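You operate a simulated robot arm through the tools that you are given. There is no shell and no other tool. Be economical: measure what you need, move in short steps, check, and stop when the job is done.

You run a simulated robot arm. Do the job below in one go: nothing can be reset, and whatever is moved stays where it is left.

## Task
Test oil line 2: shut valve 2, press the pump button once, open it and press once more.
Fine: Valve 2 and pump button of the press's valve panel, not the green button.

Only the result counts: the job must be done as asked and must still hold three seconds after the hand-in. Knocking over, shifting, dropping, spilling or breaking anything else fails it.

## Robot
A 7-joint arm with a two-finger gripper on a trunk, on a base that drives. Base frame: it is fixed to the floor where the robot stands at the start and does not move with it; the origin is under the middle of the robot, x ahead of it, y to its left, z up. Units: mm, rad, N and s.
With the tool pointing down near the work surface it reaches from about 260 to 720 mm from the robot's upright axis, wherever it stands. Its first joint turns from -2.897 to 2.897 rad. Places, roughly: black pressure knob [-900, 300, 1200]; brass key [-1200, 200, 1100]; count switch [-1400, 400, 1100]; depth knob [-300, -600, 1300]; dwell switch [-1400, 300, 1100]; green pump button [-800, 100, 1300]; left brass cap [-500, -300, 900]; left yellow button [-200, -200, 900]; press switch [-800, 200, 1200]; pump button [100, -400, 1200]; red clamp [-900, -200, 1000]; red lock lever [-300, -500, 1200]; red stop button [-900, 200, 1300]; right brass cap [-800, 0, 900]; right yellow button [-600, 200, 900]; second oil valve [400, -100, 1000]. Payload 2.94 kg.
Tool frame: the origin (TCP) lies between the finger pads and is the grasp point; the fingertips stand 30 mm ahead of it; z points along the fingers, y is the line along which they close. The gripper opens to 138 mm. The gripper's body begins 109 mm behind the TCP.
Orientation is that of the tool frame in the base frame, as [roll, pitch, yaw] about the fixed x, y, z axes, in that order (R = Rz(yaw) Ry(pitch) Rx(roll)). With the fingers straight down and closing along the base's y, the tool's x points along the base's -x, its y along +y and its z along -z.

## Interface
- The arm moves only by the tool apply_moves. Its argument "moves" is a list of rows, each a list of 6 numbers: the shift along the base's x, y, z in m, then the turn, a rotation vector about the base's x, y, z in rad. In form: [[tx, ty, tz, ax, ay, az], ...]. A call has 1 to 8 rows; each row shifts and turns the commanded pose from where the row before left it. "hand" is the gripper command, from -1 (fully open) to 1 (shut), values between in proportion, set as the call begins (left out, the last holds). Rows are played at 5 a second. More than 50 mm and 0.15 rad between two rows, or a gripper value outside its range, and nothing of the call is played. Where a pose cannot be reached the arm comes as near as it can. A force on the tool above 60 N (or 10 N above the force at the start of the call, whichever is more), or a blocked arm, ends the call early, and 0.2 s more pass. Each finger halts on what it meets, pressing with about 33 N; the grip force reading is that of the motor and also rises with nothing between the fingers. The clock runs only during rows and for 0.2 s after the last one: add rows that do not move to give the fingers time. The reply holds the time, the measured pose of the TCP, the force on the tool along the base axes, the opening and the grip force, in the units named above and with some noise, with the torque about the TCP (base axes, N m) and any sound that the robot's microphone picked up.
- Cameras (640 x 400 px; columns grow to the right, rows downward): "scene" is now at [-24.7, 155.6, 1515.2]; the picture's right is [0.37, -0.93, 0.00], its down [-0.87, -0.34, -0.36] and it looks along [0.34, 0.13, -0.93] (base axes); focal length 214 px, centre (320, 200). "wrist" rides on the gripper at [71, 19, -146] in the tool frame; the picture's right is [-0.26, 0.97, 0.00], its down [-0.85, -0.23, -0.48] and it looks along [-0.46, -0.12, 0.88] (tool axes); focal length 280 px, centre (320, 200). There is no depth. A picture from a camera that has moved, and an enlarged one, comes with that camera's place and axes in the base frame and with its lens.
- get_image(camera): a new picture of that camera. It takes no simulated time.
- slide_trunk(by): slides the trunk up (or, below 0, down) by that many mm; the arm and the scene camera ride with it, the base frame stays. It gives what a move gives, with no picture.
- steer(legs): drives the robot by 1 to 6 legs, each [ahead, left, turn to the left] in mm, mm and rad, along the robot's own axes; the way and the turn of a leg run together, so that a leg with both is an arc; at most 1500 mm and 3.142 rad a leg. The arm and the cameras ride along, it lands a little off, and it stops where it bumps. It gives what a move gives.
- aim_head(pan, tilt): turns the head with the scene camera to pan (to the left, within 1.501 rad either way) and tilt (down, from -0.506 to 1.204), counted from straight ahead of the robot. It gives what a move gives.
- inspect(camera, box): a new picture of the part [left, top, right, bottom] of that camera's present view, enlarged. It takes no simulated time.
- close_job(): hands the job in; it is judged then, once.

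Go step by step. Nothing tells you exact positions but the pictures and the camera data: compare them with the known pose of the tool, close in by small moves and look again before you grip or let go. The budget is 120 turns and 78 pictures, counting those below and the enlarged ones. Unless the task says otherwise, let go and move clear before handing in, and close with one line.

The tools are called after "Request:" as a command line: name --pt "numbers of a row" for each row, then --argument value for the rest, lists and objects as JSON in quotes. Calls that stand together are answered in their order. apply_moves: Moves the arm, as the interface text tells. Its arguments: {"type":"object","properties":{"moves":{"type":"array","items":{"type":"array","items":{"type":"number"}}},"hand":{"type":"number"}},"required":["moves"]} The other tools are called the same way: slide_trunk (by) slides the trunk up or down; steer (legs) drives the base; aim_head (pan, tilt) turns the head that bears the scene camera; get_image (camera) takes a picture; inspect (camera, box) takes an enlarged picture of a part of a camera's view; close_job () hands the job in.

At the start:

```text
time: 0.0
eef_pos: [269.5, -229.0, 1324.0]
tool_rot: [3.141, 0.0, -3.141]
ft_force: [0.7, 0.5, 0.1]
moment: [0.02, -0.02, -0.02]
finger_gap: 138.0
grip_force: 0.0
trunk travel left (down, up): [-400.0, 54.0]
robot x, y, heading: [-0.5, -2.1, -0.004]
head pan, tilt: [0.375, 1.201]
```

scene: 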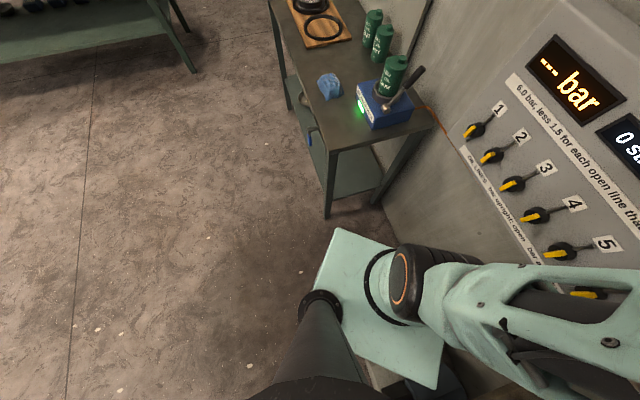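
wrist: 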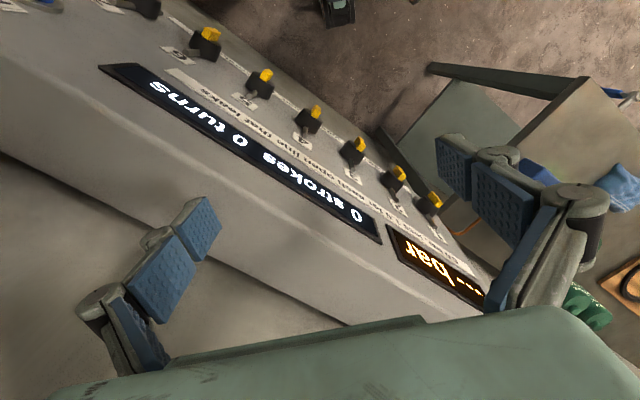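

I see a valve panel ahead with numbered valves, a pressure display and a stroke/turn display. I'll aim the head at it to read the labels.

Request:
aim_head --pan -0.3 --tilt 0.9

Request:
get_image --camera "scene"

```text
time: 1.1
eef_pos: [269.6, -230.1, 1325.1]
tool_rot: [3.141, 0.002, -3.141]
ft_force: [0.5, 0.8, 0.5]
moment: [0.03, -0.01, -0.03]
finger_gap: 138.0
grip_force: 0.0
trunk travel left (down, up): [-400.0, 54.0]
robot x, y, heading: [-1.3, 1.1, -0.004]
head pan, tilt: [-0.3, 0.901]
```

```text
75 pictures are left
camera scene: at [-7.5, 132.4, 1527.4], right [-0.04, -1.0, 0.0], down [-0.84, 0.03, -0.54], along [0.54, -0.02, -0.84], focal length 214 px, centre (320, 200)
```

scene: 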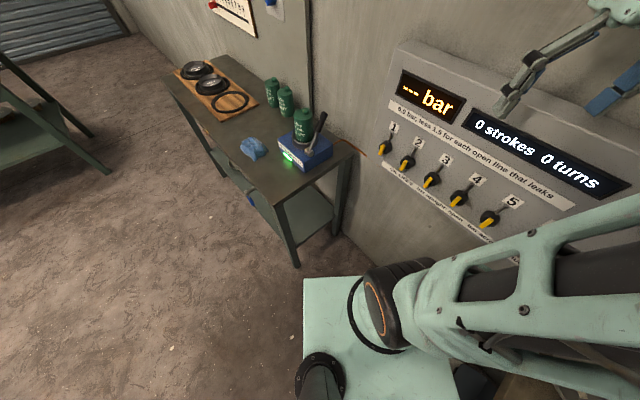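

The panel shows "6.0 bar, less 1.5 for each open line that leaks". I'll enlarge the labels.

Request:
inspect --camera "scene" --box '[360, 60, 640, 240]'

Request:
inspect --camera "scene" --box '[370, 120, 530, 270]'

Request:
aim_head --pan -0.8 --tilt 0.5

Request:
get_image --camera "scene"

```text
2.22 times, centred on (500, 150) of scene
camera zoom: at [-7.5, 132.4, 1527.4], right [-0.04, -1.0, 0.0], down [-0.84, 0.03, -0.54], along [0.54, -0.02, -0.84], focal length 477 px, centre (-80, 311)
```

zoom: 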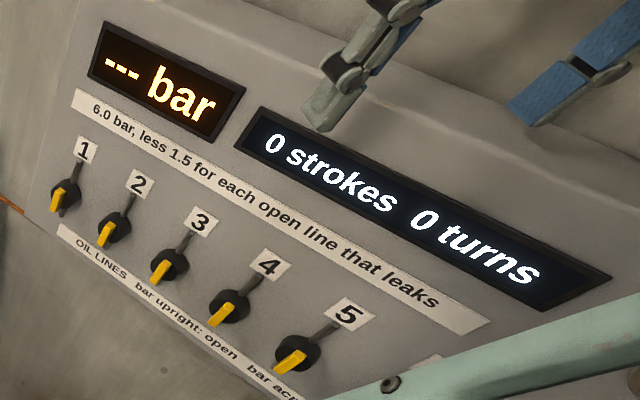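

```text
2.67 times, centred on (450, 195) of scene
camera zoom: at [-7.5, 132.4, 1527.4], right [-0.04, -1.0, 0.0], down [-0.84, 0.03, -0.54], along [0.54, -0.02, -0.84], focal length 572 px, centre (-27, 213)
```

zoom: 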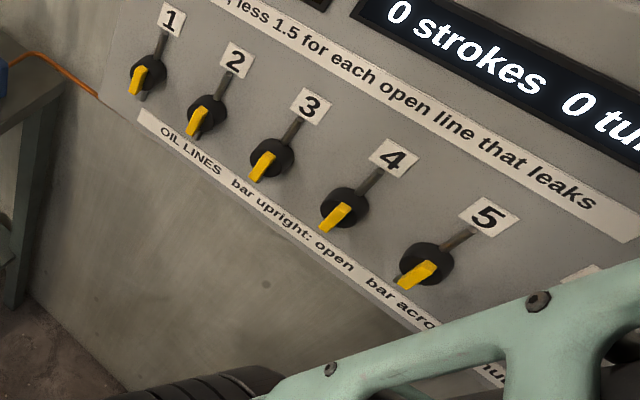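

```text
time: 2.0
eef_pos: [268.6, -228.8, 1324.5]
tool_rot: [-3.141, 0.002, 3.141]
ft_force: [0.0, -1.0, -0.8]
moment: [0.0, -0.02, -0.05]
finger_gap: 138.1
grip_force: 0.1
trunk travel left (down, up): [-400.0, 54.0]
robot x, y, heading: [-1.9, -1.7, 0.003]
head pan, tilt: [-0.799, 0.499]
```

```text
72 pictures are left
camera scene: at [-6.3, 132.1, 1528.7], right [-0.04, -1.0, 0.0], down [-0.83, 0.04, -0.55], along [0.55, -0.02, -0.83], focal length 214 px, centre (320, 200)
```

scene: 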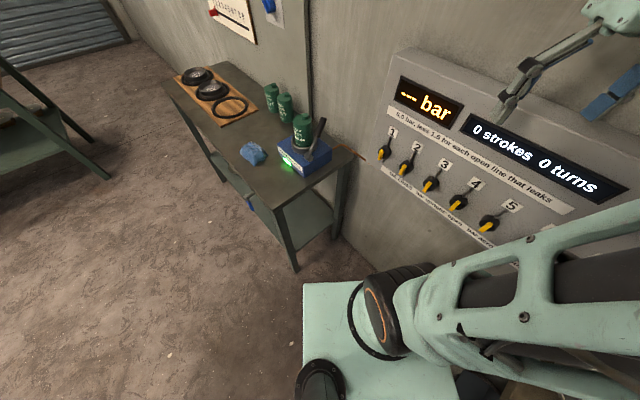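

The head seems still to be turning, so I'll let time run and look again.

Request:
apply_moves --pt "0 0 0 0 0 0" --pt "0 0 0 0 0 0" --pt "0 0 0 0 0 0" --pt "0 0 0 0 0 0" --pt "0 0 0 0 0 0" --hand 1

Request:
get_image --camera "scene"

```text
time: 3.2
eef_pos: [269.3, -228.4, 1323.9]
tool_rot: [3.14, -0.001, -3.141]
ft_force: [0.0, 0.0, 0.3]
moment: [-0.02, 0.01, 0.01]
finger_gap: 0.0
grip_force: 28.0
trunk travel left (down, up): [-400.0, 54.0]
robot x, y, heading: [1.0, 2.1, -0.001]
head pan, tilt: [-0.799, 0.499]
```

```text
71 pictures are left
camera scene: at [-5.1, 132.1, 1529.9], right [-0.04, -1.0, 0.0], down [-0.82, 0.04, -0.57], along [0.57, -0.03, -0.82], focal length 214 px, centre (320, 200)
```

scene: 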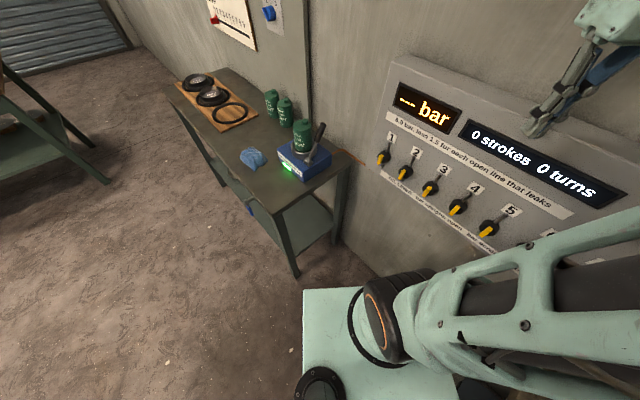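

Valve 2 triangulates to about [407, -134, 1060]. The head seems obstructed to the right, so I'll look left and around to see how much room I have.

Request:
aim_head --pan 1.4 --tilt 0.9

Request:
get_image --camera "scene"

Request:
get_image --camera "wrist"

```text
time: 5.2
eef_pos: [268.6, -229.5, 1324.9]
tool_rot: [3.141, -0.001, -3.141]
ft_force: [-0.9, -0.4, 0.3]
moment: [0.0, 0.0, 0.03]
finger_gap: 0.0
grip_force: 28.6
trunk travel left (down, up): [-400.0, 54.0]
robot x, y, heading: [1.7, -1.3, -0.002]
head pan, tilt: [1.4, 0.901]
```

```text
70 pictures are left
camera scene: at [-63.8, 209.5, 1535.0], right [0.99, -0.17, 0.0], down [-0.13, -0.77, -0.62], along [0.11, 0.61, -0.78], focal length 214 px, centre (320, 200)
```

scene: 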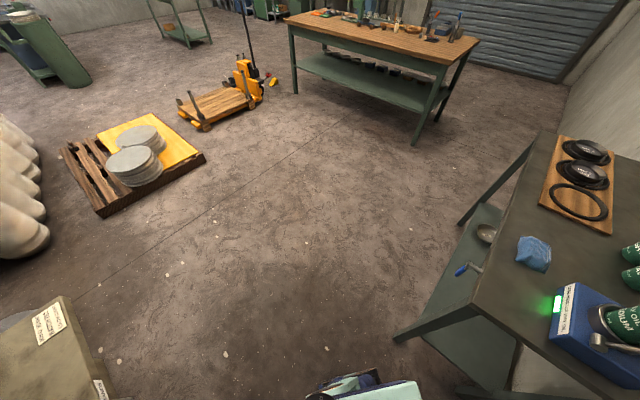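

```text
69 pictures are left
camera wrist: at [198.6, -210.3, 1470.2], right [0.26, 0.97, 0.0], down [0.85, -0.23, 0.48], along [0.46, -0.12, -0.88], focal length 280 px, centre (320, 200)
```

wrist: 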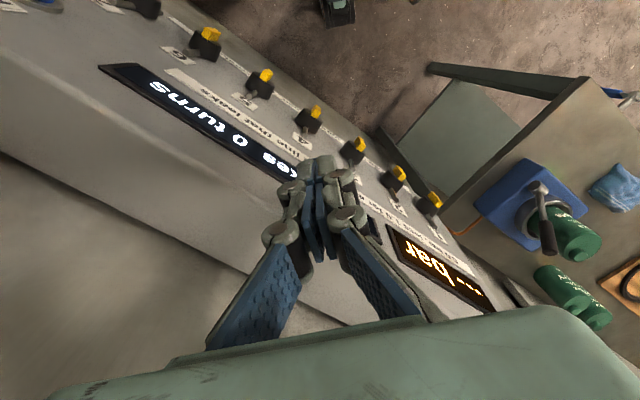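

There's open floor to my left. The panel faces roughly [-0.6, 0.8] and the robot is too close to it, so I'll step left 250 mm and then turn to face it.

Request:
steer --legs '[[0, 250, 0]]'

Request:
steer --legs '[[0, 0, -0.9]]'

Request:
aim_head --pan 0.0 --tilt 0.6

Request:
get_image --camera "scene"

```text
time: 8.1
eef_pos: [268.4, 21.1, 1325.5]
tool_rot: [3.14, 0.0, 3.138]
ft_force: [1.0, -0.5, 0.7]
moment: [-0.04, -0.01, -0.01]
finger_gap: 0.0
grip_force: 28.8
trunk travel left (down, up): [-400.0, 54.0]
robot x, y, heading: [0.2, 249.9, -0.002]
head pan, tilt: [1.4, 0.901]
```

```text
time: 10.8
eef_pos: [-14.1, -102.8, 1324.8]
tool_rot: [-3.141, 0.0, 2.237]
ft_force: [0.2, 0.0, 0.5]
moment: [-0.04, 0.01, 0.0]
finger_gap: 0.0
grip_force: 27.8
trunk travel left (down, up): [-400.0, 54.0]
robot x, y, heading: [0.6, 249.6, -0.905]
head pan, tilt: [1.4, 0.901]
```

```text
time: 12.3
eef_pos: [-14.0, -102.8, 1325.5]
tool_rot: [-3.141, 0.0, 2.237]
ft_force: [-0.5, -0.5, 0.6]
moment: [0.02, 0.02, 0.0]
finger_gap: 0.2
grip_force: 28.0
trunk travel left (down, up): [-400.0, 54.0]
robot x, y, heading: [1.8, 255.0, -0.908]
head pan, tilt: [0.0, 0.6]
```

```text
68 pictures are left
camera scene: at [115.1, 328.3, 1559.7], right [-0.79, -0.62, 0.0], down [-0.35, 0.44, -0.82], along [0.51, -0.65, -0.57], focal length 214 px, centre (320, 200)
```

scene: 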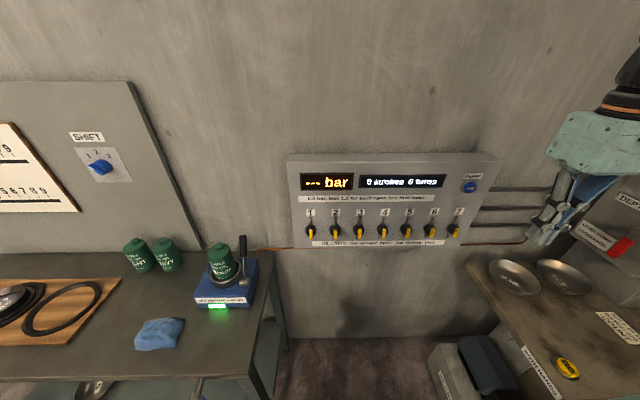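

Now I have a frontal view of the whole panel: valves 1-7, the displays and a blue button at top right. I'll zoom in.

Request:
inspect --camera "scene" --box '[280, 145, 400, 255]'

Request:
inspect --camera "scene" --box '[390, 145, 510, 255]'

```text
3.64 times, centred on (340, 200) of scene
camera zoom: at [115.1, 328.3, 1559.7], right [-0.79, -0.62, 0.0], down [-0.35, 0.44, -0.82], along [0.51, -0.65, -0.57], focal length 780 px, centre (247, 200)
```

zoom: 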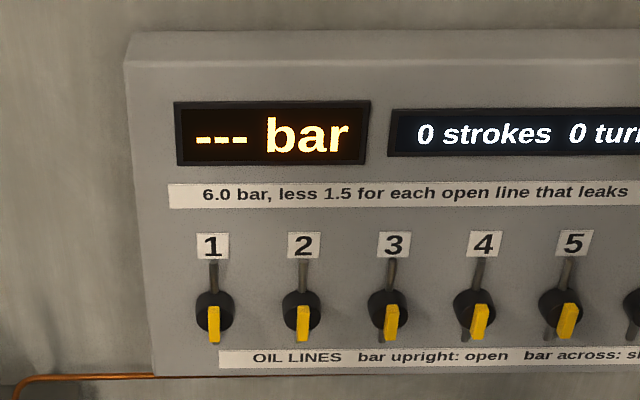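

```text
3.64 times, centred on (450, 200) of scene
camera zoom: at [115.1, 328.3, 1559.7], right [-0.79, -0.62, 0.0], down [-0.35, 0.44, -0.82], along [0.51, -0.65, -0.57], focal length 780 px, centre (-153, 200)
```

zoom: 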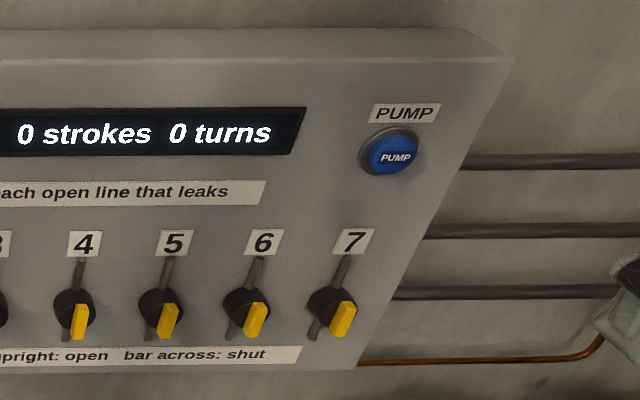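

The blue PUMP button is at roughly [100, -383, 1225]. Valve 2 is at about [407, -132, 1055], with the bar upright (open). I'll pitch the tool to point into the panel and move to about 150 mm in front of valve 2.

Request:
apply_moves --pt "0.03 0.008 -0.0245 -0.113 -0.0874 0" --pt "0.03 0.008 -0.0245 -0.113 -0.0874 0" --pt "0.03 0.008 -0.0245 -0.113 -0.0874 0" --pt "0.03 0.008 -0.0245 -0.113 -0.0874 0" --pt "0.03 0.008 -0.0245 -0.113 -0.0874 0" --pt "0.03 0.008 -0.0245 -0.113 -0.0874 0" --hand -0.2

Request:
apply_moves --pt "0.03 0.008 -0.0245 -0.113 -0.0874 0" --pt "0.03 0.008 -0.0245 -0.113 -0.0874 0" --pt "0.03 0.008 -0.0245 -0.113 -0.0874 0" --pt "0.03 0.008 -0.0245 -0.113 -0.0874 0" --pt "0.03 0.008 -0.0245 -0.113 -0.0874 0" --pt "0 0 0 0 0 0"

Request:
get_image --camera "scene"

Request:
get_image --camera "wrist"

```text
time: 13.7
eef_pos: [174.9, -84.5, 1221.6]
tool_rot: [-3.137, 0.854, 2.239]
ft_force: [-0.5, -0.1, -0.3]
moment: [-0.02, 0.0, 0.02]
finger_gap: 82.3
grip_force: 0.1
out of reach, approached as far as the arm can: row 6
trunk travel left (down, up): [-400.0, 54.0]
robot x, y, heading: [-1.3, 248.5, -0.907]
head pan, tilt: [0.0, 0.6]
```

```text
time: 15.1
eef_pos: [388.9, -151.9, 1219.9]
tool_rot: [-1.08, 1.566, -1.988]
ft_force: [-8.3, 10.4, 2.9]
moment: [0.06, -0.13, -0.13]
finger_gap: 82.4
grip_force: 0.0
out of reach, approached as far as the arm can: row 1, 2, 3, 4, 5
trunk travel left (down, up): [-400.0, 54.0]
robot x, y, heading: [2.8, 253.4, -0.906]
head pan, tilt: [0.0, 0.6]
```

```text
65 pictures are left
camera scene: at [110.9, 332.9, 1559.8], right [-0.79, -0.62, 0.0], down [-0.35, 0.44, -0.83], along [0.51, -0.65, -0.56], focal length 214 px, centre (320, 200)
```

scene: 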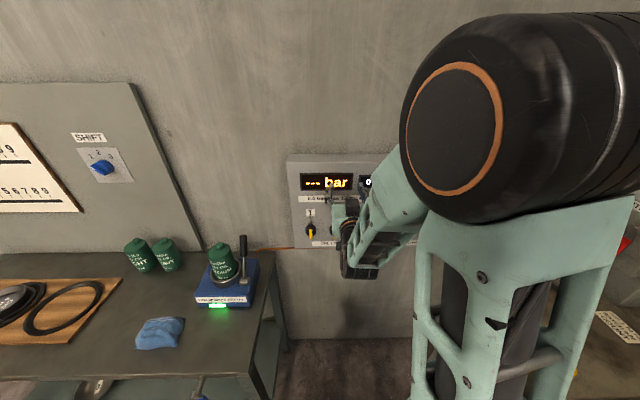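

```text
64 pictures are left
camera wrist: at [314.9, -24.9, 1148.5], right [0.76, 0.59, 0.26], down [-0.47, 0.24, 0.85], along [0.44, -0.77, 0.46], focal length 280 px, centre (320, 200)
```

wrist: 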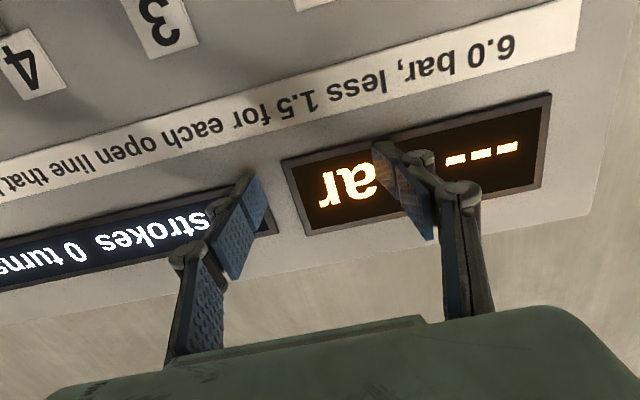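

The arm hit its reach limit going low and the fingertips are lightly touching the panel. I'll back off along the panel normal and then lower the trunk.

Request:
apply_moves --pt "-0.024 0.032 0 0 0 0" --pt "-0.024 0.032 0 0 0 0" --pt "-0.024 0.032 0 0 0 0"

```text
time: 15.9
eef_pos: [411.5, -123.1, 1240.6]
tool_rot: [-1.427, 1.564, -2.338]
ft_force: [0.9, 0.0, -1.1]
moment: [0.01, 0.04, 0.0]
finger_gap: 83.1
grip_force: 0.0
out of reach, approached as far as the arm can: row 1, 2, 3
trunk travel left (down, up): [-400.0, 54.0]
robot x, y, heading: [-0.2, 250.9, -0.908]
head pan, tilt: [0.0, 0.6]
```

I'll probe how commands behave with one small upward row.

Request:
apply_moves --pt "0 0 0.04 0 0 0"

```text
time: 16.3
eef_pos: [409.0, -124.2, 1279.2]
tool_rot: [-1.609, 1.564, -2.524]
ft_force: [1.0, -0.3, 0.2]
moment: [-0.01, 0.0, -0.02]
finger_gap: 82.6
grip_force: 0.0
trunk travel left (down, up): [-400.0, 54.0]
robot x, y, heading: [1.6, 250.5, -0.903]
head pan, tilt: [0.0, 0.6]
```

Commands start from the actual pose. I'll back the base 170 mm off the panel and then lower the trunk so the arm works at a better height.

Request:
steer --legs '[[-170, 0, 0]]'

Request:
slide_trunk --by -220

Request:
get_image --camera "scene"

Request:
get_image --camera "wrist"

```text
time: 17.8
eef_pos: [305.3, 10.3, 1279.8]
tool_rot: [-1.454, 1.564, -2.362]
ft_force: [-0.9, 1.0, 1.0]
moment: [0.0, -0.01, 0.0]
finger_gap: 83.0
grip_force: 0.1
trunk travel left (down, up): [-400.0, 54.0]
robot x, y, heading: [-109.7, 381.1, -0.903]
head pan, tilt: [0.0, 0.6]
```

```text
time: 20.1
eef_pos: [306.4, 8.2, 1059.3]
tool_rot: [-1.522, 1.562, -2.431]
ft_force: [-1.1, 0.0, 0.6]
moment: [-0.02, -0.01, 0.02]
finger_gap: 82.5
grip_force: 0.0
trunk travel left (down, up): [-180.0, 274.0]
robot x, y, heading: [-101.2, 384.2, -0.899]
head pan, tilt: [0.0, 0.6]
```

```text
63 pictures are left
camera scene: at [9.7, 460.1, 1340.3], right [-0.79, -0.61, 0.0], down [-0.34, 0.44, -0.83], along [0.5, -0.66, -0.56], focal length 214 px, centre (320, 200)
```

scene: 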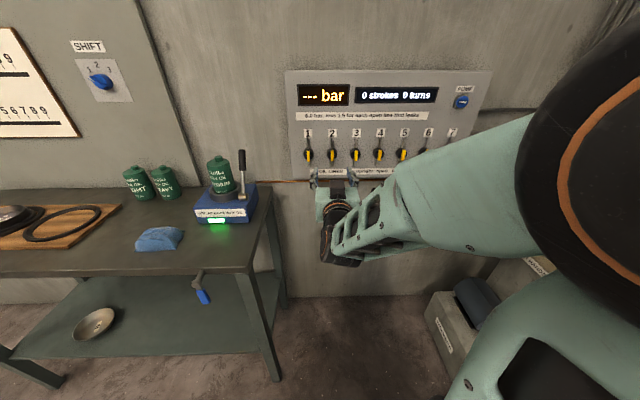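

```text
62 pictures are left
camera wrist: at [232.0, 136.0, 988.0], right [0.76, 0.59, 0.26], down [-0.47, 0.24, 0.85], along [0.44, -0.77, 0.46], focal length 280 px, centre (320, 200)
```

wrist: 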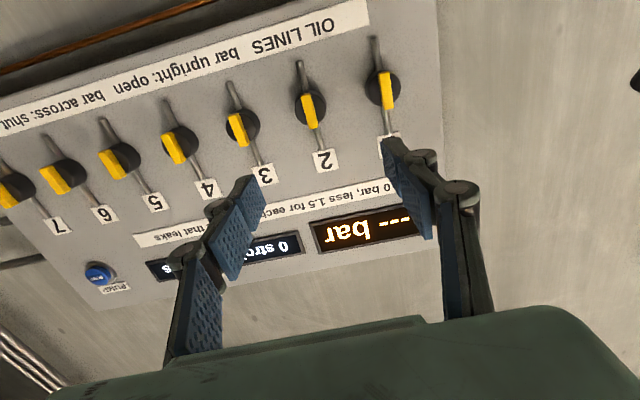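

The arm now works well here. I refine valve 2's bar to about [415, -140, 1044]; I'll narrow the gap and approach to about 55 mm short.

Request:
apply_moves --pt "0.0216 -0.0301 -0.005 0 0 0" --pt "0.0216 -0.0301 -0.005 0 0 0" --pt "0.0216 -0.0301 -0.005 0 0 0" --pt "0 0 0 0 0 0" --hand 0.3

Request:
get_image --camera "wrist"

Request:
inspect --camera "scene" --box '[280, 110, 400, 210]'

```text
time: 21.1
eef_pos: [371.1, -81.7, 1047.0]
tool_rot: [-1.564, 1.565, -2.473]
ft_force: [-0.2, -0.3, 0.3]
moment: [0.01, 0.01, 0.02]
finger_gap: 48.4
grip_force: 0.0
trunk travel left (down, up): [-180.0, 274.0]
robot x, y, heading: [-105.2, 381.9, -0.902]
head pan, tilt: [0.0, 0.6]
```

```text
61 pictures are left
camera wrist: at [297.0, 45.1, 974.9], right [0.76, 0.59, 0.26], down [-0.47, 0.24, 0.85], along [0.44, -0.77, 0.46], focal length 280 px, centre (320, 200)
```

wrist: 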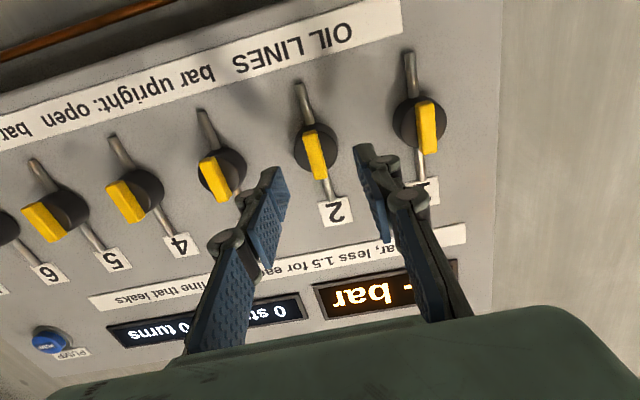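

```text
4.00 times, centred on (340, 160) of scene
camera zoom: at [10.7, 460.8, 1339.8], right [-0.78, -0.62, 0.0], down [-0.35, 0.44, -0.82], along [0.51, -0.65, -0.57], focal length 858 px, centre (240, 360)
```

zoom: 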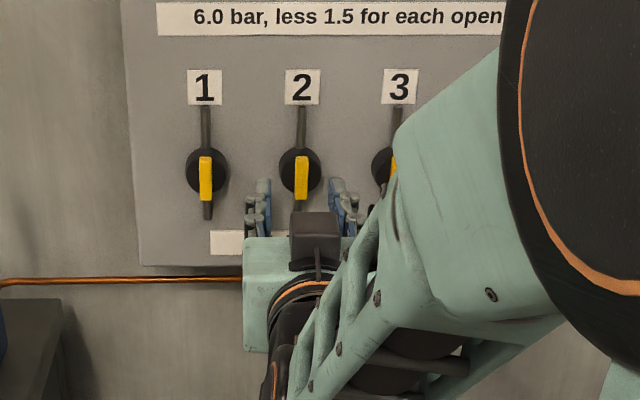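

The bar is centred to within about 3 mm between the fingertips. I'll advance 48 mm so the fingers straddle the bar.

Request:
apply_moves --pt "0.0136 -0.0199 0 0 0 0" --pt "0.0136 -0.0199 0 0 0 0" --pt "0 0 0 0 0 0"

Request:
get_image --camera "wrist"

Request:
inspect --camera "scene" --box '[280, 110, 400, 210]'

```text
time: 21.9
eef_pos: [398.9, -120.2, 1045.4]
tool_rot: [-1.579, 1.564, -2.488]
ft_force: [-0.3, -0.3, -1.2]
moment: [-0.01, 0.0, 0.02]
finger_gap: 48.4
grip_force: 0.1
trunk travel left (down, up): [-180.0, 274.0]
robot x, y, heading: [-102.9, 381.2, -0.902]
head pan, tilt: [0.0, 0.6]
```

```text
59 pictures are left
camera wrist: at [325.2, 6.6, 973.4], right [0.76, 0.59, 0.26], down [-0.47, 0.24, 0.85], along [0.44, -0.77, 0.46], focal length 280 px, centre (320, 200)
```

wrist: 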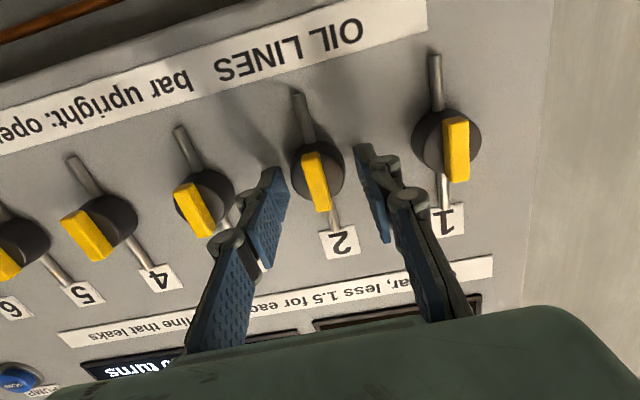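

```text
4.00 times, centred on (340, 160) of scene
camera zoom: at [10.6, 460.9, 1339.8], right [-0.78, -0.62, 0.0], down [-0.35, 0.44, -0.82], along [0.51, -0.65, -0.57], focal length 858 px, centre (240, 360)
```

zoom: 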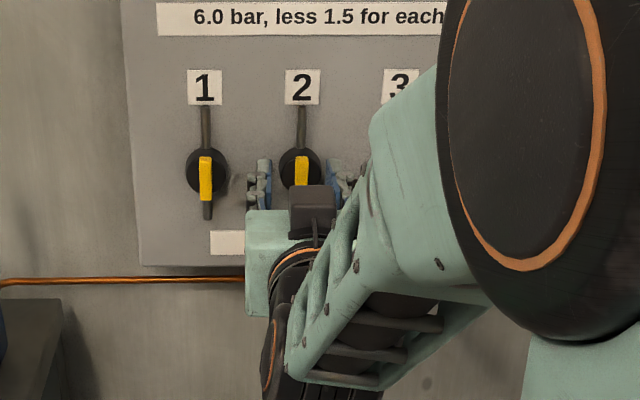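

The fingers straddle the bar. I'll advance 6 mm more and close gently on it.

Request:
apply_moves --pt "0.0037 -0.0047 0 0 0 0" --pt "0 0 0 0 0 0"

Request:
apply_moves --pt "0 0 0 0 0 0" --pt "0 0 0 0 0 0" --pt "0 0 0 0 0 0" --hand 1

Request:
get_image --camera "wrist"

```text
time: 22.5
eef_pos: [404.2, -124.9, 1044.7]
tool_rot: [-1.519, 1.563, -2.428]
ft_force: [-0.1, -0.8, 0.1]
moment: [0.02, 0.0, 0.01]
finger_gap: 48.4
grip_force: 0.0
trunk travel left (down, up): [-180.0, 274.0]
robot x, y, heading: [-102.2, 383.8, -0.906]
head pan, tilt: [0.0, 0.6]
```

```text
time: 23.3
eef_pos: [401.3, -126.2, 1045.2]
tool_rot: [-1.521, 1.564, -2.432]
ft_force: [-2.0, -3.2, 0.1]
moment: [-0.07, -0.04, -0.14]
finger_gap: 36.6
grip_force: 44.8
trunk travel left (down, up): [-180.0, 274.0]
robot x, y, heading: [-102.8, 384.3, -0.902]
head pan, tilt: [0.0, 0.6]
```

```text
57 pictures are left
camera wrist: at [328.2, 1.0, 973.4], right [0.76, 0.59, 0.26], down [-0.47, 0.24, 0.85], along [0.44, -0.77, 0.46], focal length 280 px, centre (320, 200)
```

wrist: 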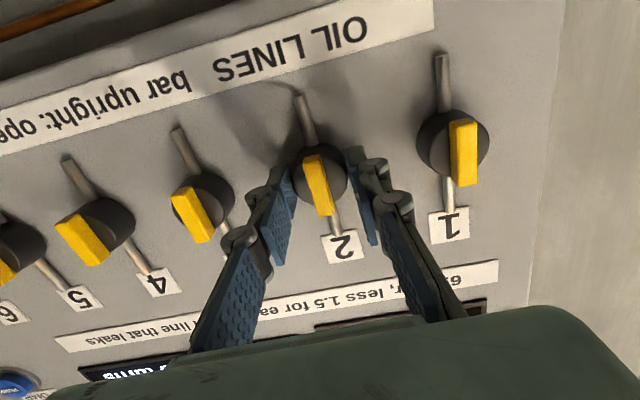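

The fingers met the round knob (36.6 mm) rather than the bar. I'll open, retreat about 11 mm and close on the bar alone.

Request:
apply_moves --pt "0 0 0 0 0 0" --pt "-0.0067 0.0087 0 0 0 0" --pt "0 0 0 0 0 0" --hand 0.3

Request:
apply_moves --pt "0 0 0 0 0 0" --pt "0 0 0 0 0 0" --pt "0 0 0 0 0 0" --pt "0 0 0 0 0 0" --hand 1

Request:
get_image --camera "wrist"

```text
time: 24.1
eef_pos: [396.8, -116.3, 1042.5]
tool_rot: [-1.562, 1.564, -2.471]
ft_force: [0.2, -1.0, 0.1]
moment: [-0.02, 0.01, 0.01]
finger_gap: 48.3
grip_force: 0.1
trunk travel left (down, up): [-180.0, 274.0]
robot x, y, heading: [-104.6, 382.1, -0.9]
head pan, tilt: [0.0, 0.6]
```

```text
time: 25.1
eef_pos: [396.3, -117.1, 1044.3]
tool_rot: [-1.566, 1.563, -2.477]
ft_force: [-3.7, -1.7, -1.9]
moment: [-0.01, 0.01, -0.12]
finger_gap: 35.0
grip_force: 45.4
trunk travel left (down, up): [-180.0, 274.0]
robot x, y, heading: [-103.1, 385.6, -0.9]
head pan, tilt: [0.0, 0.6]
```

```text
56 pictures are left
camera wrist: at [321.4, 9.3, 973.0], right [0.76, 0.59, 0.26], down [-0.47, 0.24, 0.85], along [0.44, -0.77, 0.46], focal length 280 px, centre (320, 200)
```

wrist: 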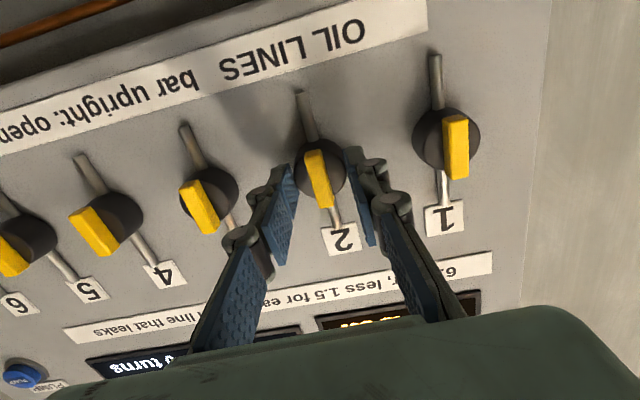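

Still on the knob (35 mm), so the knob comes further forward than I thought. I'll retreat another 11 mm and try again.

Request:
apply_moves --pt "0 0 0 0 0 0" --pt "-0.0067 0.0087 0 0 0 0" --pt "0 0 0 0 0 0" --hand 0.3

Request:
apply_moves --pt "0 0 0 0 0 0" --pt "0 0 0 0 0 0" --pt "0 0 0 0 0 0" --pt "0 0 0 0 0 0" --hand 1

Request:
get_image --camera "wrist"

```text
time: 25.9
eef_pos: [390.0, -108.4, 1046.1]
tool_rot: [-1.443, 1.564, -2.355]
ft_force: [-0.6, -0.8, 0.5]
moment: [0.01, -0.02, 0.0]
finger_gap: 48.4
grip_force: 0.2
trunk travel left (down, up): [-180.0, 274.0]
robot x, y, heading: [-105.6, 383.5, -0.904]
head pan, tilt: [0.0, 0.6]
```

```text
time: 26.9
eef_pos: [388.9, -108.7, 1045.2]
tool_rot: [-1.484, 1.564, -2.393]
ft_force: [-3.4, -2.9, 1.3]
moment: [-0.1, -0.13, -0.12]
finger_gap: 11.1
grip_force: 37.9
trunk travel left (down, up): [-180.0, 274.0]
robot x, y, heading: [-107.0, 385.2, -0.9]
head pan, tilt: [0.0, 0.6]
```

```text
55 pictures are left
camera wrist: at [314.6, 17.6, 973.2], right [0.76, 0.59, 0.26], down [-0.47, 0.24, 0.85], along [0.44, -0.77, 0.46], focal length 280 px, centre (320, 200)
```

wrist: 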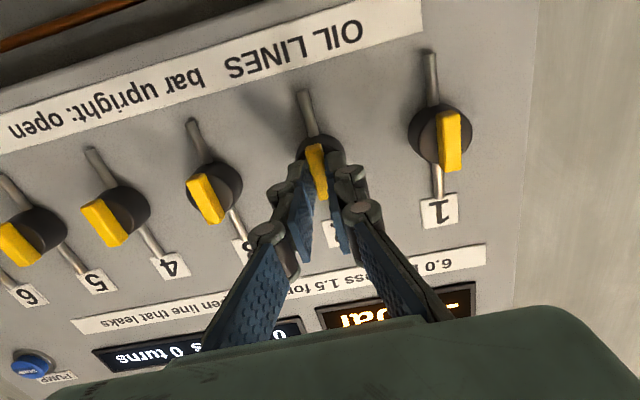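

The fingers now hold the bar (11 mm). I'll try a small clockwise turn first and check the torque.

Request:
apply_moves --pt "0 0 0 0.0796 -0.1028 0" --pt "0 0 0 0.0796 -0.1028 0"

Request:
get_image --camera "wrist"

```text
time: 27.5
eef_pos: [388.8, -109.7, 1044.3]
tool_rot: [1.565, 1.315, 0.656]
ft_force: [-1.9, -4.6, 1.9]
moment: [-0.73, 1.22, -0.11]
finger_gap: 15.7
grip_force: 41.8
trunk travel left (down, up): [-180.0, 274.0]
robot x, y, heading: [-100.0, 385.2, -0.9]
head pan, tilt: [0.0, 0.6]
```

```text
54 pictures are left
camera wrist: at [328.1, 28.8, 980.4], right [0.69, 0.53, 0.5], down [-0.64, 0.11, 0.76], along [0.35, -0.84, 0.41], focal length 280 px, centre (320, 200)
```

wrist: 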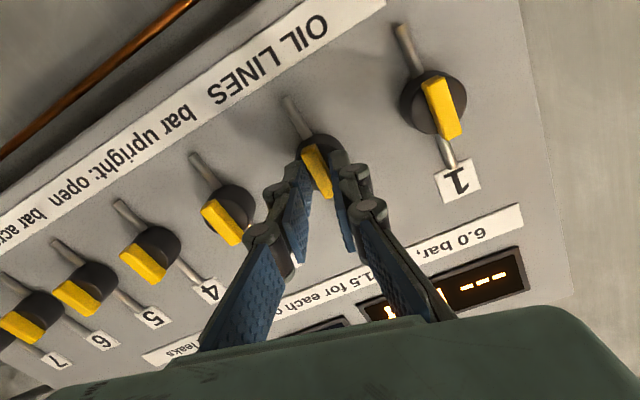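

The bar resists clockwise with 1.4 N·m and the fingers are being pried apart. It's probably a stop, so I'll return and test counter-clockwise.

Request:
apply_moves --pt "0 0 0 -0.0796 0.1028 0" --pt "0 0 0 -0.0796 0.1028 0" --pt "0 0 0 0 0 0"

Request:
apply_moves --pt "0 0 0 -0.0796 0.1028 0" --pt "0 0 0 -0.0796 0.1028 0"

Request:
get_image --camera "wrist"

```text
time: 28.3
eef_pos: [388.5, -110.0, 1044.3]
tool_rot: [-1.682, 1.563, -2.591]
ft_force: [1.8, -8.7, -0.3]
moment: [-0.66, -0.52, -0.06]
finger_gap: 10.7
grip_force: 38.2
trunk travel left (down, up): [-180.0, 274.0]
robot x, y, heading: [-106.8, 386.0, -0.902]
head pan, tilt: [0.0, 0.6]
```

```text
time: 28.9
eef_pos: [388.7, -109.4, 1044.3]
tool_rot: [-1.576, 1.303, -2.485]
ft_force: [0.1, -11.0, -1.0]
moment: [-0.63, -0.52, 0.08]
finger_gap: 10.6
grip_force: 37.5
trunk travel left (down, up): [-180.0, 274.0]
robot x, y, heading: [-100.8, 384.9, -0.904]
head pan, tilt: [0.0, 0.6]
```

```text
53 pictures are left
camera wrist: at [299.1, 6.0, 970.2], right [0.79, 0.61, 0.0], down [-0.29, 0.38, 0.88], along [0.54, -0.69, 0.48], focal length 280 px, centre (320, 200)
```

wrist: 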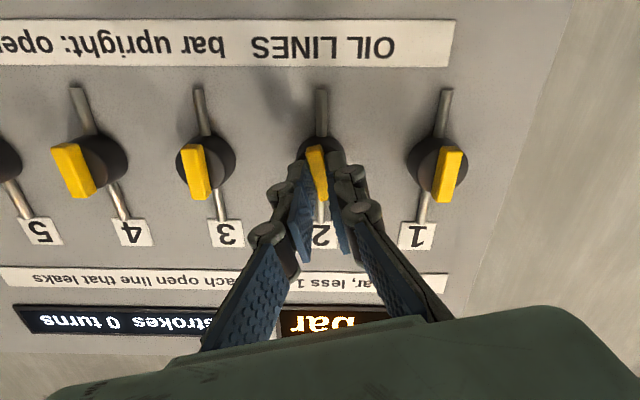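

The bar turns freely counter-clockwise. I'll carry on.

Request:
apply_moves --pt "0 0 0 -0.0796 0.1028 0" --pt "0 0 0 -0.0796 0.1028 0" --pt "0 0 0 -0.0796 0.1028 0" --pt "0 0 0 -0.0796 0.1028 0" --pt "0 0 0 -0.0796 0.1028 0"

Request:
get_image --camera "wrist"

```text
time: 30.1
eef_pos: [388.5, -110.1, 1044.9]
tool_rot: [-1.574, 0.652, -2.483]
ft_force: [-1.7, -10.4, 1.4]
moment: [-0.4, -0.31, 0.38]
finger_gap: 11.1
grip_force: 37.9
trunk travel left (down, up): [-180.0, 274.0]
robot x, y, heading: [-105.7, 382.7, -0.898]
head pan, tilt: [0.0, 0.6]
```

```text
52 pictures are left
camera wrist: at [263.6, -21.2, 986.1], right [0.63, 0.49, -0.61], down [0.13, 0.7, 0.7], along [0.77, -0.52, 0.38], focal length 280 px, centre (320, 200)
```

wrist: 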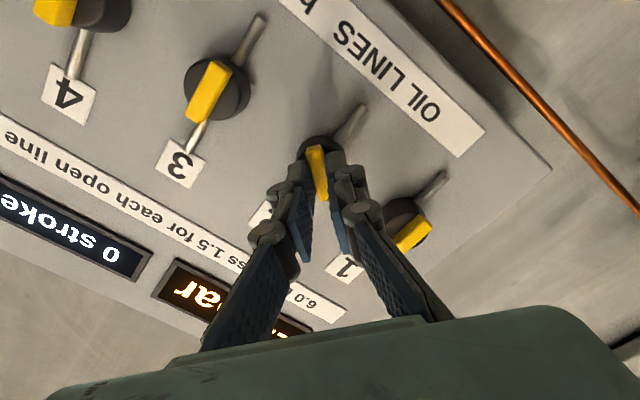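

Request:
apply_moves --pt "0 0 0 -0.0796 0.1028 0" --pt "0 0 0 -0.0796 0.1028 0" --pt "0 0 0 -0.0796 0.1028 0" --pt "0 0 0 -0.0796 0.1028 0" --pt "0 0 0 -0.0796 0.1028 0" --pt "0 0 0 0 0 0"

Request:
get_image --camera "wrist"

```text
time: 31.5
eef_pos: [387.6, -109.3, 1044.3]
tool_rot: [-1.574, 0.004, -2.483]
ft_force: [-5.4, -10.7, 3.8]
moment: [-0.08, -0.07, -0.06]
finger_gap: 10.8
grip_force: 37.4
trunk travel left (down, up): [-180.0, 274.0]
robot x, y, heading: [-103.9, 385.1, -0.9]
head pan, tilt: [0.0, 0.6]
```

```text
51 pictures are left
camera wrist: at [243.1, -37.0, 1025.4], right [0.21, 0.16, -0.96], down [0.38, 0.89, 0.24], along [0.9, -0.42, 0.12], focal length 280 px, centre (320, 200)
```

wrist: 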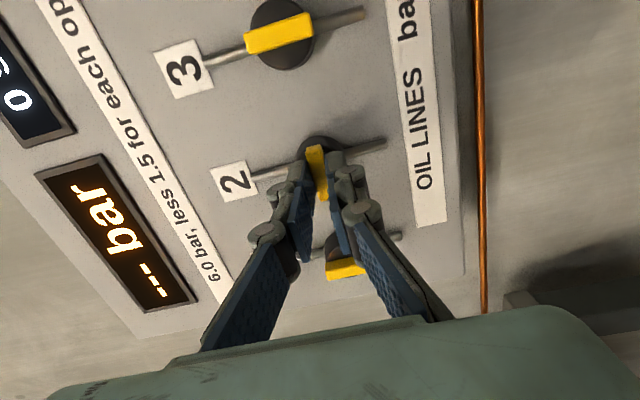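

The bar is across, with no end-stop torque. I'll push just a touch more to seat it and check.

Request:
apply_moves --pt "0 0 0 -0.043 0.0555 0" --pt "0 0 0 0 0 0"

```text
time: 32.1
eef_pos: [388.4, -109.1, 1045.5]
tool_rot: [-1.572, -0.063, -2.484]
ft_force: [-5.1, -10.3, 4.0]
moment: [0.54, -0.86, -0.84]
finger_gap: 11.2
grip_force: 37.5
trunk travel left (down, up): [-180.0, 274.0]
robot x, y, heading: [-103.8, 380.8, -0.906]
head pan, tilt: [0.0, 0.6]
```

The end stop was felt at about 1 N·m. I'll relax the turn, release and back off 100 mm, then check.

Request:
apply_moves --pt "0 0 0 0.043 -0.0555 0" --pt "0 0 0 0 0 0"

Request:
apply_moves --pt "0 0 0 0 0 0" --pt "0 0 0 0 0 0" --pt "-0.0204 0.0264 0 0 0 0" --pt "-0.0204 0.0264 0 0 0 0" --pt "-0.0204 0.0264 0 0 0 0" --pt "0 0 0 0 0 0" --hand 0.3

Request:
get_image --camera "wrist"

Request:
get_image --camera "scene"

```text
time: 32.7
eef_pos: [387.8, -109.6, 1046.0]
tool_rot: [-1.572, 0.007, -2.483]
ft_force: [-5.5, -11.0, 5.1]
moment: [-0.11, -0.1, -0.42]
finger_gap: 10.8
grip_force: 38.3
trunk travel left (down, up): [-180.0, 274.0]
robot x, y, heading: [-101.6, 386.4, -0.904]
head pan, tilt: [0.0, 0.6]
```

```text
time: 34.1
eef_pos: [326.6, -30.9, 1044.1]
tool_rot: [-1.572, 0.004, -2.482]
ft_force: [-0.3, 0.4, -0.1]
moment: [-0.01, 0.04, -0.02]
finger_gap: 48.1
grip_force: 0.0
trunk travel left (down, up): [-180.0, 274.0]
robot x, y, heading: [-104.2, 386.6, -0.902]
head pan, tilt: [0.0, 0.6]
```

```text
50 pictures are left
camera wrist: at [182.1, 41.4, 1024.3], right [0.21, 0.16, -0.96], down [0.38, 0.9, 0.24], along [0.9, -0.41, 0.12], focal length 280 px, centre (320, 200)
```

wrist: 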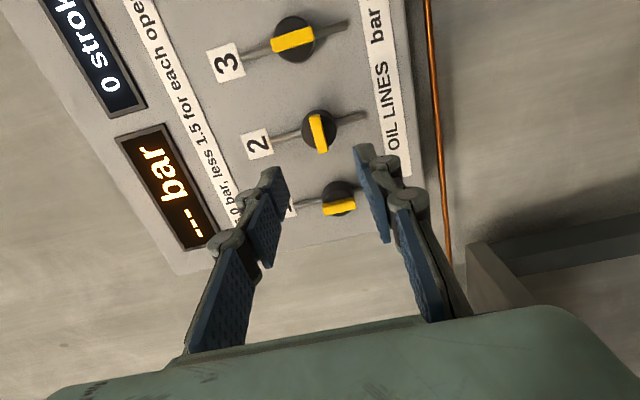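

```text
49 pictures are left
camera scene: at [10.4, 461.1, 1339.8], right [-0.78, -0.62, 0.0], down [-0.35, 0.44, -0.83], along [0.51, -0.65, -0.56], focal length 214 px, centre (320, 200)
```

scene: 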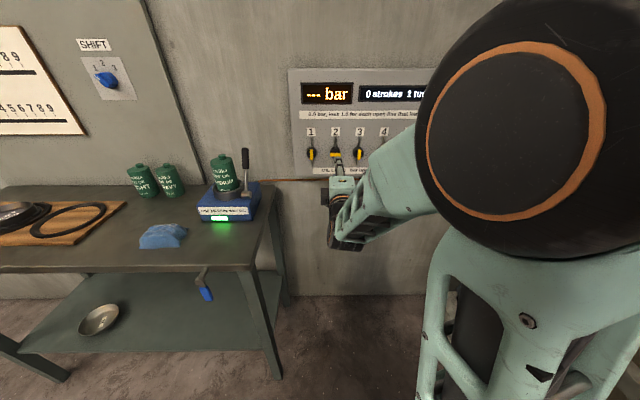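

Valve 2 is across (shut), and the display reads 1 turn and 0 strokes. Next I'll move with closed fingers to in front of the PUMP button.

Request:
apply_moves --pt "-0.0305 -0.0235 0.024 0 0 0" --pt "-0.0305 -0.0235 0.024 0 0 0" --pt "-0.0305 -0.0235 0.024 0 0 0" --pt "-0.0305 -0.0235 0.024 0 0 0" --pt "-0.0305 -0.0235 0.024 0 0 0" --pt "-0.0305 -0.0235 0.024 0 0 0" --hand 1

Request:
get_image --camera "wrist"

Request:
get_image --camera "scene"

```text
time: 35.5
eef_pos: [145.7, -171.1, 1183.7]
tool_rot: [-1.582, 0.004, -2.484]
ft_force: [0.7, -0.2, -0.5]
moment: [0.01, 0.0, -0.03]
finger_gap: 0.0
grip_force: 28.4
trunk travel left (down, up): [-180.0, 274.0]
robot x, y, heading: [-100.9, 382.6, -0.901]
head pan, tilt: [0.0, 0.6]
```

```text
48 pictures are left
camera wrist: at [0.2, -99.1, 1165.2], right [0.2, 0.17, -0.96], down [0.38, 0.89, 0.24], along [0.9, -0.42, 0.12], focal length 280 px, centre (320, 200)
```

wrist: 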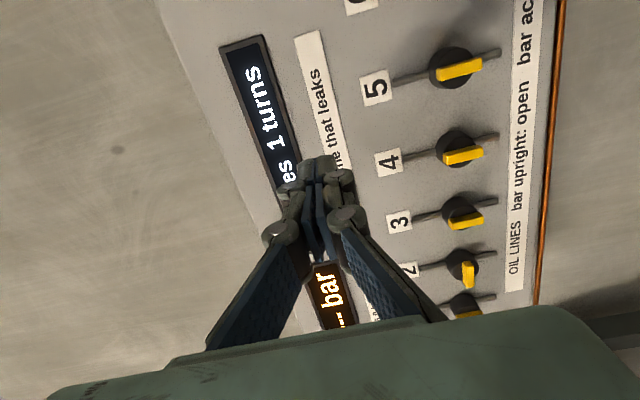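

```text
47 pictures are left
camera scene: at [2.4, 456.0, 1338.0], right [-0.85, -0.53, 0.0], down [-0.31, 0.49, -0.81], along [0.43, -0.69, -0.58], focal length 214 px, centre (320, 200)
```

scene: 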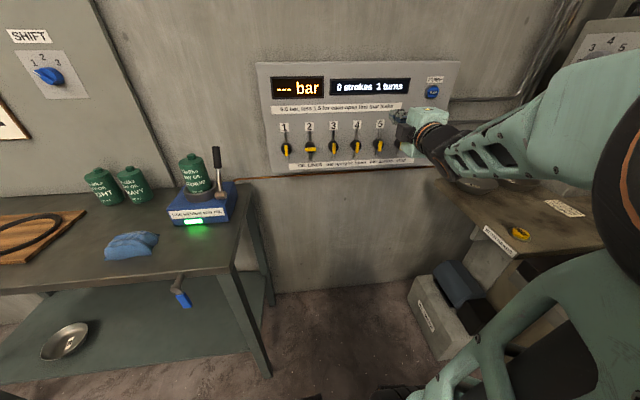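

The button is at about [101, -396, 1219]. I'll line up in front of it.

Request:
apply_moves --pt "-0.0274 -0.021 0.007 0 0 0" --pt "-0.0274 -0.021 0.007 0 0 0" --pt "-0.0274 -0.021 0.007 0 0 0" --pt "-0.0274 -0.021 0.007 0 0 0" --pt "-0.0274 -0.021 0.007 0 0 0" --pt "0 0 0 0 0 0"

Request:
get_image --camera "wrist"

Request:
get_image --camera "scene"

```text
time: 36.9
eef_pos: [5.6, -275.2, 1223.1]
tool_rot: [-1.575, 0.003, -2.482]
ft_force: [-0.8, -0.4, -0.3]
moment: [-0.01, 0.01, 0.01]
finger_gap: 0.0
grip_force: 28.6
trunk travel left (down, up): [-180.0, 274.0]
robot x, y, heading: [-102.5, 384.7, -0.904]
head pan, tilt: [0.0, 0.6]
```

```text
46 pictures are left
camera wrist: at [-138.5, -203.5, 1203.8], right [0.21, 0.17, -0.96], down [0.38, 0.89, 0.24], along [0.9, -0.41, 0.12], focal length 280 px, centre (320, 200)
```

wrist: 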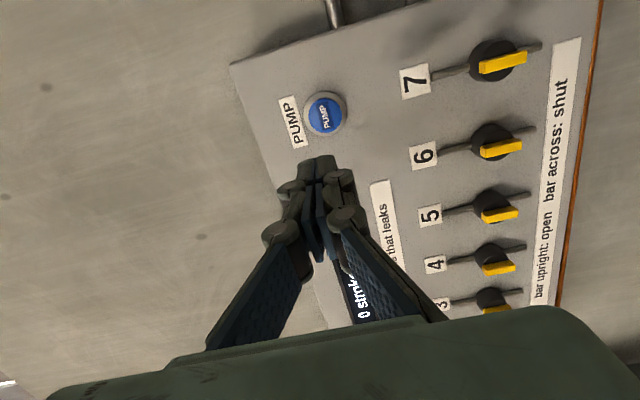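

```text
45 pictures are left
camera scene: at [10.5, 460.8, 1339.8], right [-0.78, -0.62, 0.0], down [-0.35, 0.44, -0.83], along [0.51, -0.65, -0.56], focal length 214 px, centre (320, 200)
```

scene: 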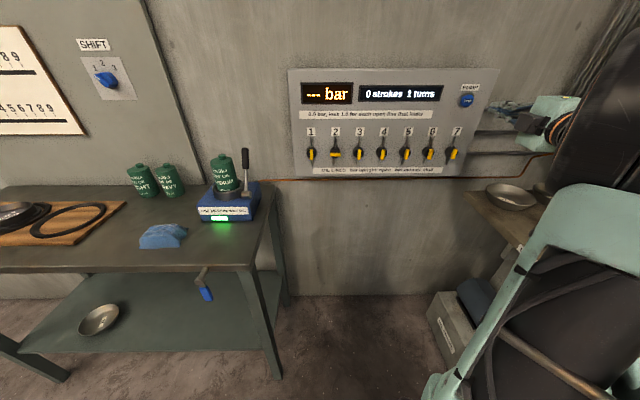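

I'm nearly aligned. I'll approach 100 mm and check again.

Request:
apply_moves --pt "0.0196 -0.0272 -0.001 0 0 0" --pt "0.0196 -0.0272 -0.001 0 0 0" --pt "0.0196 -0.0272 -0.001 0 0 0" --pt "0 0 0 0 0 0"

Request:
get_image --camera "wrist"

Request:
inspect --camera "scene" --box '[430, 60, 550, 135]'

```text
time: 37.9
eef_pos: [68.6, -356.6, 1219.8]
tool_rot: [-1.575, 0.002, -2.481]
ft_force: [0.8, 0.3, 0.0]
moment: [-0.03, 0.0, 0.02]
finger_gap: 0.0
grip_force: 28.2
trunk travel left (down, up): [-180.0, 274.0]
robot x, y, heading: [-100.7, 384.0, -0.907]
head pan, tilt: [0.0, 0.6]
```

```text
44 pictures are left
camera wrist: at [-77.6, -284.5, 1201.0], right [0.21, 0.17, -0.96], down [0.38, 0.89, 0.24], along [0.9, -0.41, 0.12], focal length 280 px, centre (320, 200)
```

wrist: 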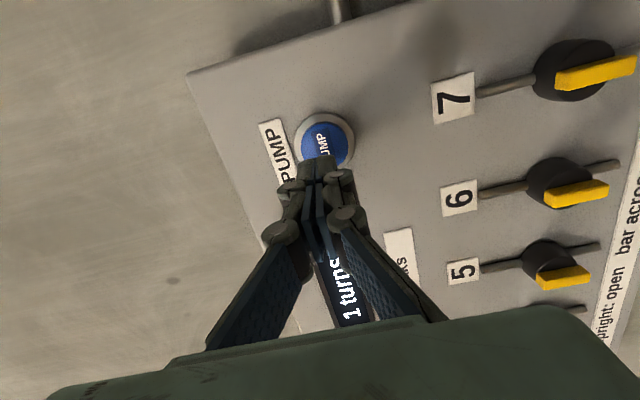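

```text
5.33 times, centred on (490, 98) of scene
camera zoom: at [10.6, 460.8, 1339.8], right [-0.78, -0.62, 0.0], down [-0.35, 0.44, -0.82], along [0.51, -0.65, -0.57], focal length 1144 px, centre (-587, 747)
```

zoom: 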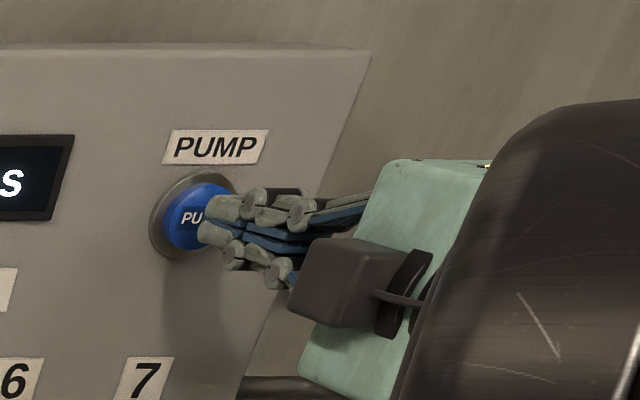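

The fingers need to go about 6 mm right and 8 mm down. I'll correct that and creep in 16 mm.

Request:
apply_moves --pt "-0.0048 -0.0037 -0.008 0 0 0" --pt "0.0025 -0.0032 0 0 0 0" --pt "0.0025 -0.0032 0 0 0 0" --pt "0.0025 -0.0032 0 0 0 0" --pt "0.0025 -0.0032 0 0 0 0"

Request:
get_image --camera "wrist"

Request:
inspect --camera "scene" --box '[430, 60, 550, 135]'

```text
time: 39.1
eef_pos: [70.2, -373.6, 1212.0]
tool_rot: [-1.573, 0.004, -2.48]
ft_force: [0.9, -0.7, -1.1]
moment: [0.0, 0.03, 0.0]
finger_gap: 0.1
grip_force: 29.0
trunk travel left (down, up): [-180.0, 274.0]
robot x, y, heading: [-102.4, 383.0, -0.904]
head pan, tilt: [0.0, 0.6]
```

```text
42 pictures are left
camera wrist: at [-74.3, -300.8, 1192.5], right [0.21, 0.17, -0.96], down [0.38, 0.89, 0.24], along [0.9, -0.41, 0.12], focal length 280 px, centre (320, 200)
```

wrist: 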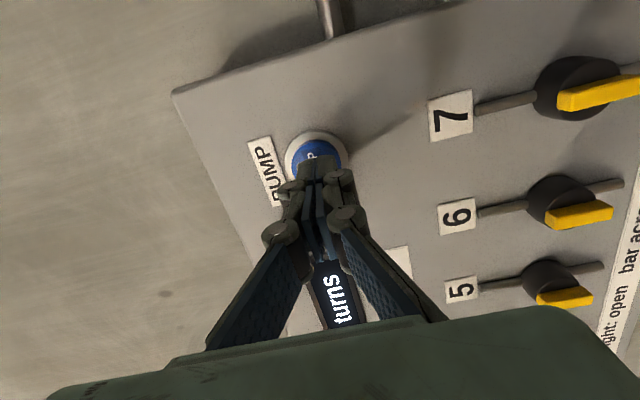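

```text
5.33 times, centred on (490, 98) of scene
camera zoom: at [10.6, 460.9, 1339.8], right [-0.78, -0.62, 0.0], down [-0.35, 0.44, -0.83], along [0.51, -0.65, -0.56], focal length 1144 px, centre (-587, 747)
```

zoom: 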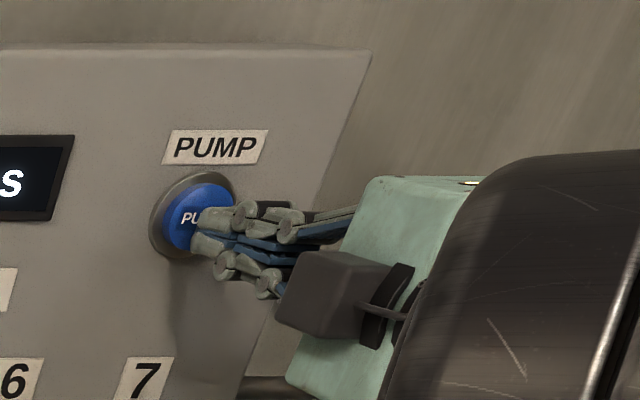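

Alignment looks good. I'll creep on in small steps, raising 2 mm, while watching force and sound.

Request:
apply_moves --pt "0.0018 -0.0024 0.002 0 0 0" --pt "0.0018 -0.0024 0 0 0 0" --pt "0.0018 -0.0024 0 0 0 0"

```text
time: 39.9
eef_pos: [76.0, -380.2, 1214.8]
tool_rot: [-1.574, 0.003, -2.483]
ft_force: [-0.1, 0.0, 0.1]
moment: [-0.04, 0.01, -0.04]
finger_gap: 0.0
grip_force: 28.3
trunk travel left (down, up): [-180.0, 274.0]
robot x, y, heading: [-104.6, 385.2, -0.898]
head pan, tilt: [0.0, 0.6]
```

Request:
apply_moves --pt "0.0018 -0.0024 0 0 0 0" --pt "0.0018 -0.0024 0 0 0 0"

```text
time: 40.5
eef_pos: [80.9, -384.7, 1213.8]
tool_rot: [-1.575, 0.004, -2.484]
ft_force: [-0.1, 2.4, -0.2]
moment: [-0.02, -0.01, 0.02]
finger_gap: 5.9
grip_force: 28.2
trunk travel left (down, up): [-180.0, 274.0]
robot x, y, heading: [-103.1, 383.8, -0.905]
head pan, tilt: [0.0, 0.6]
```

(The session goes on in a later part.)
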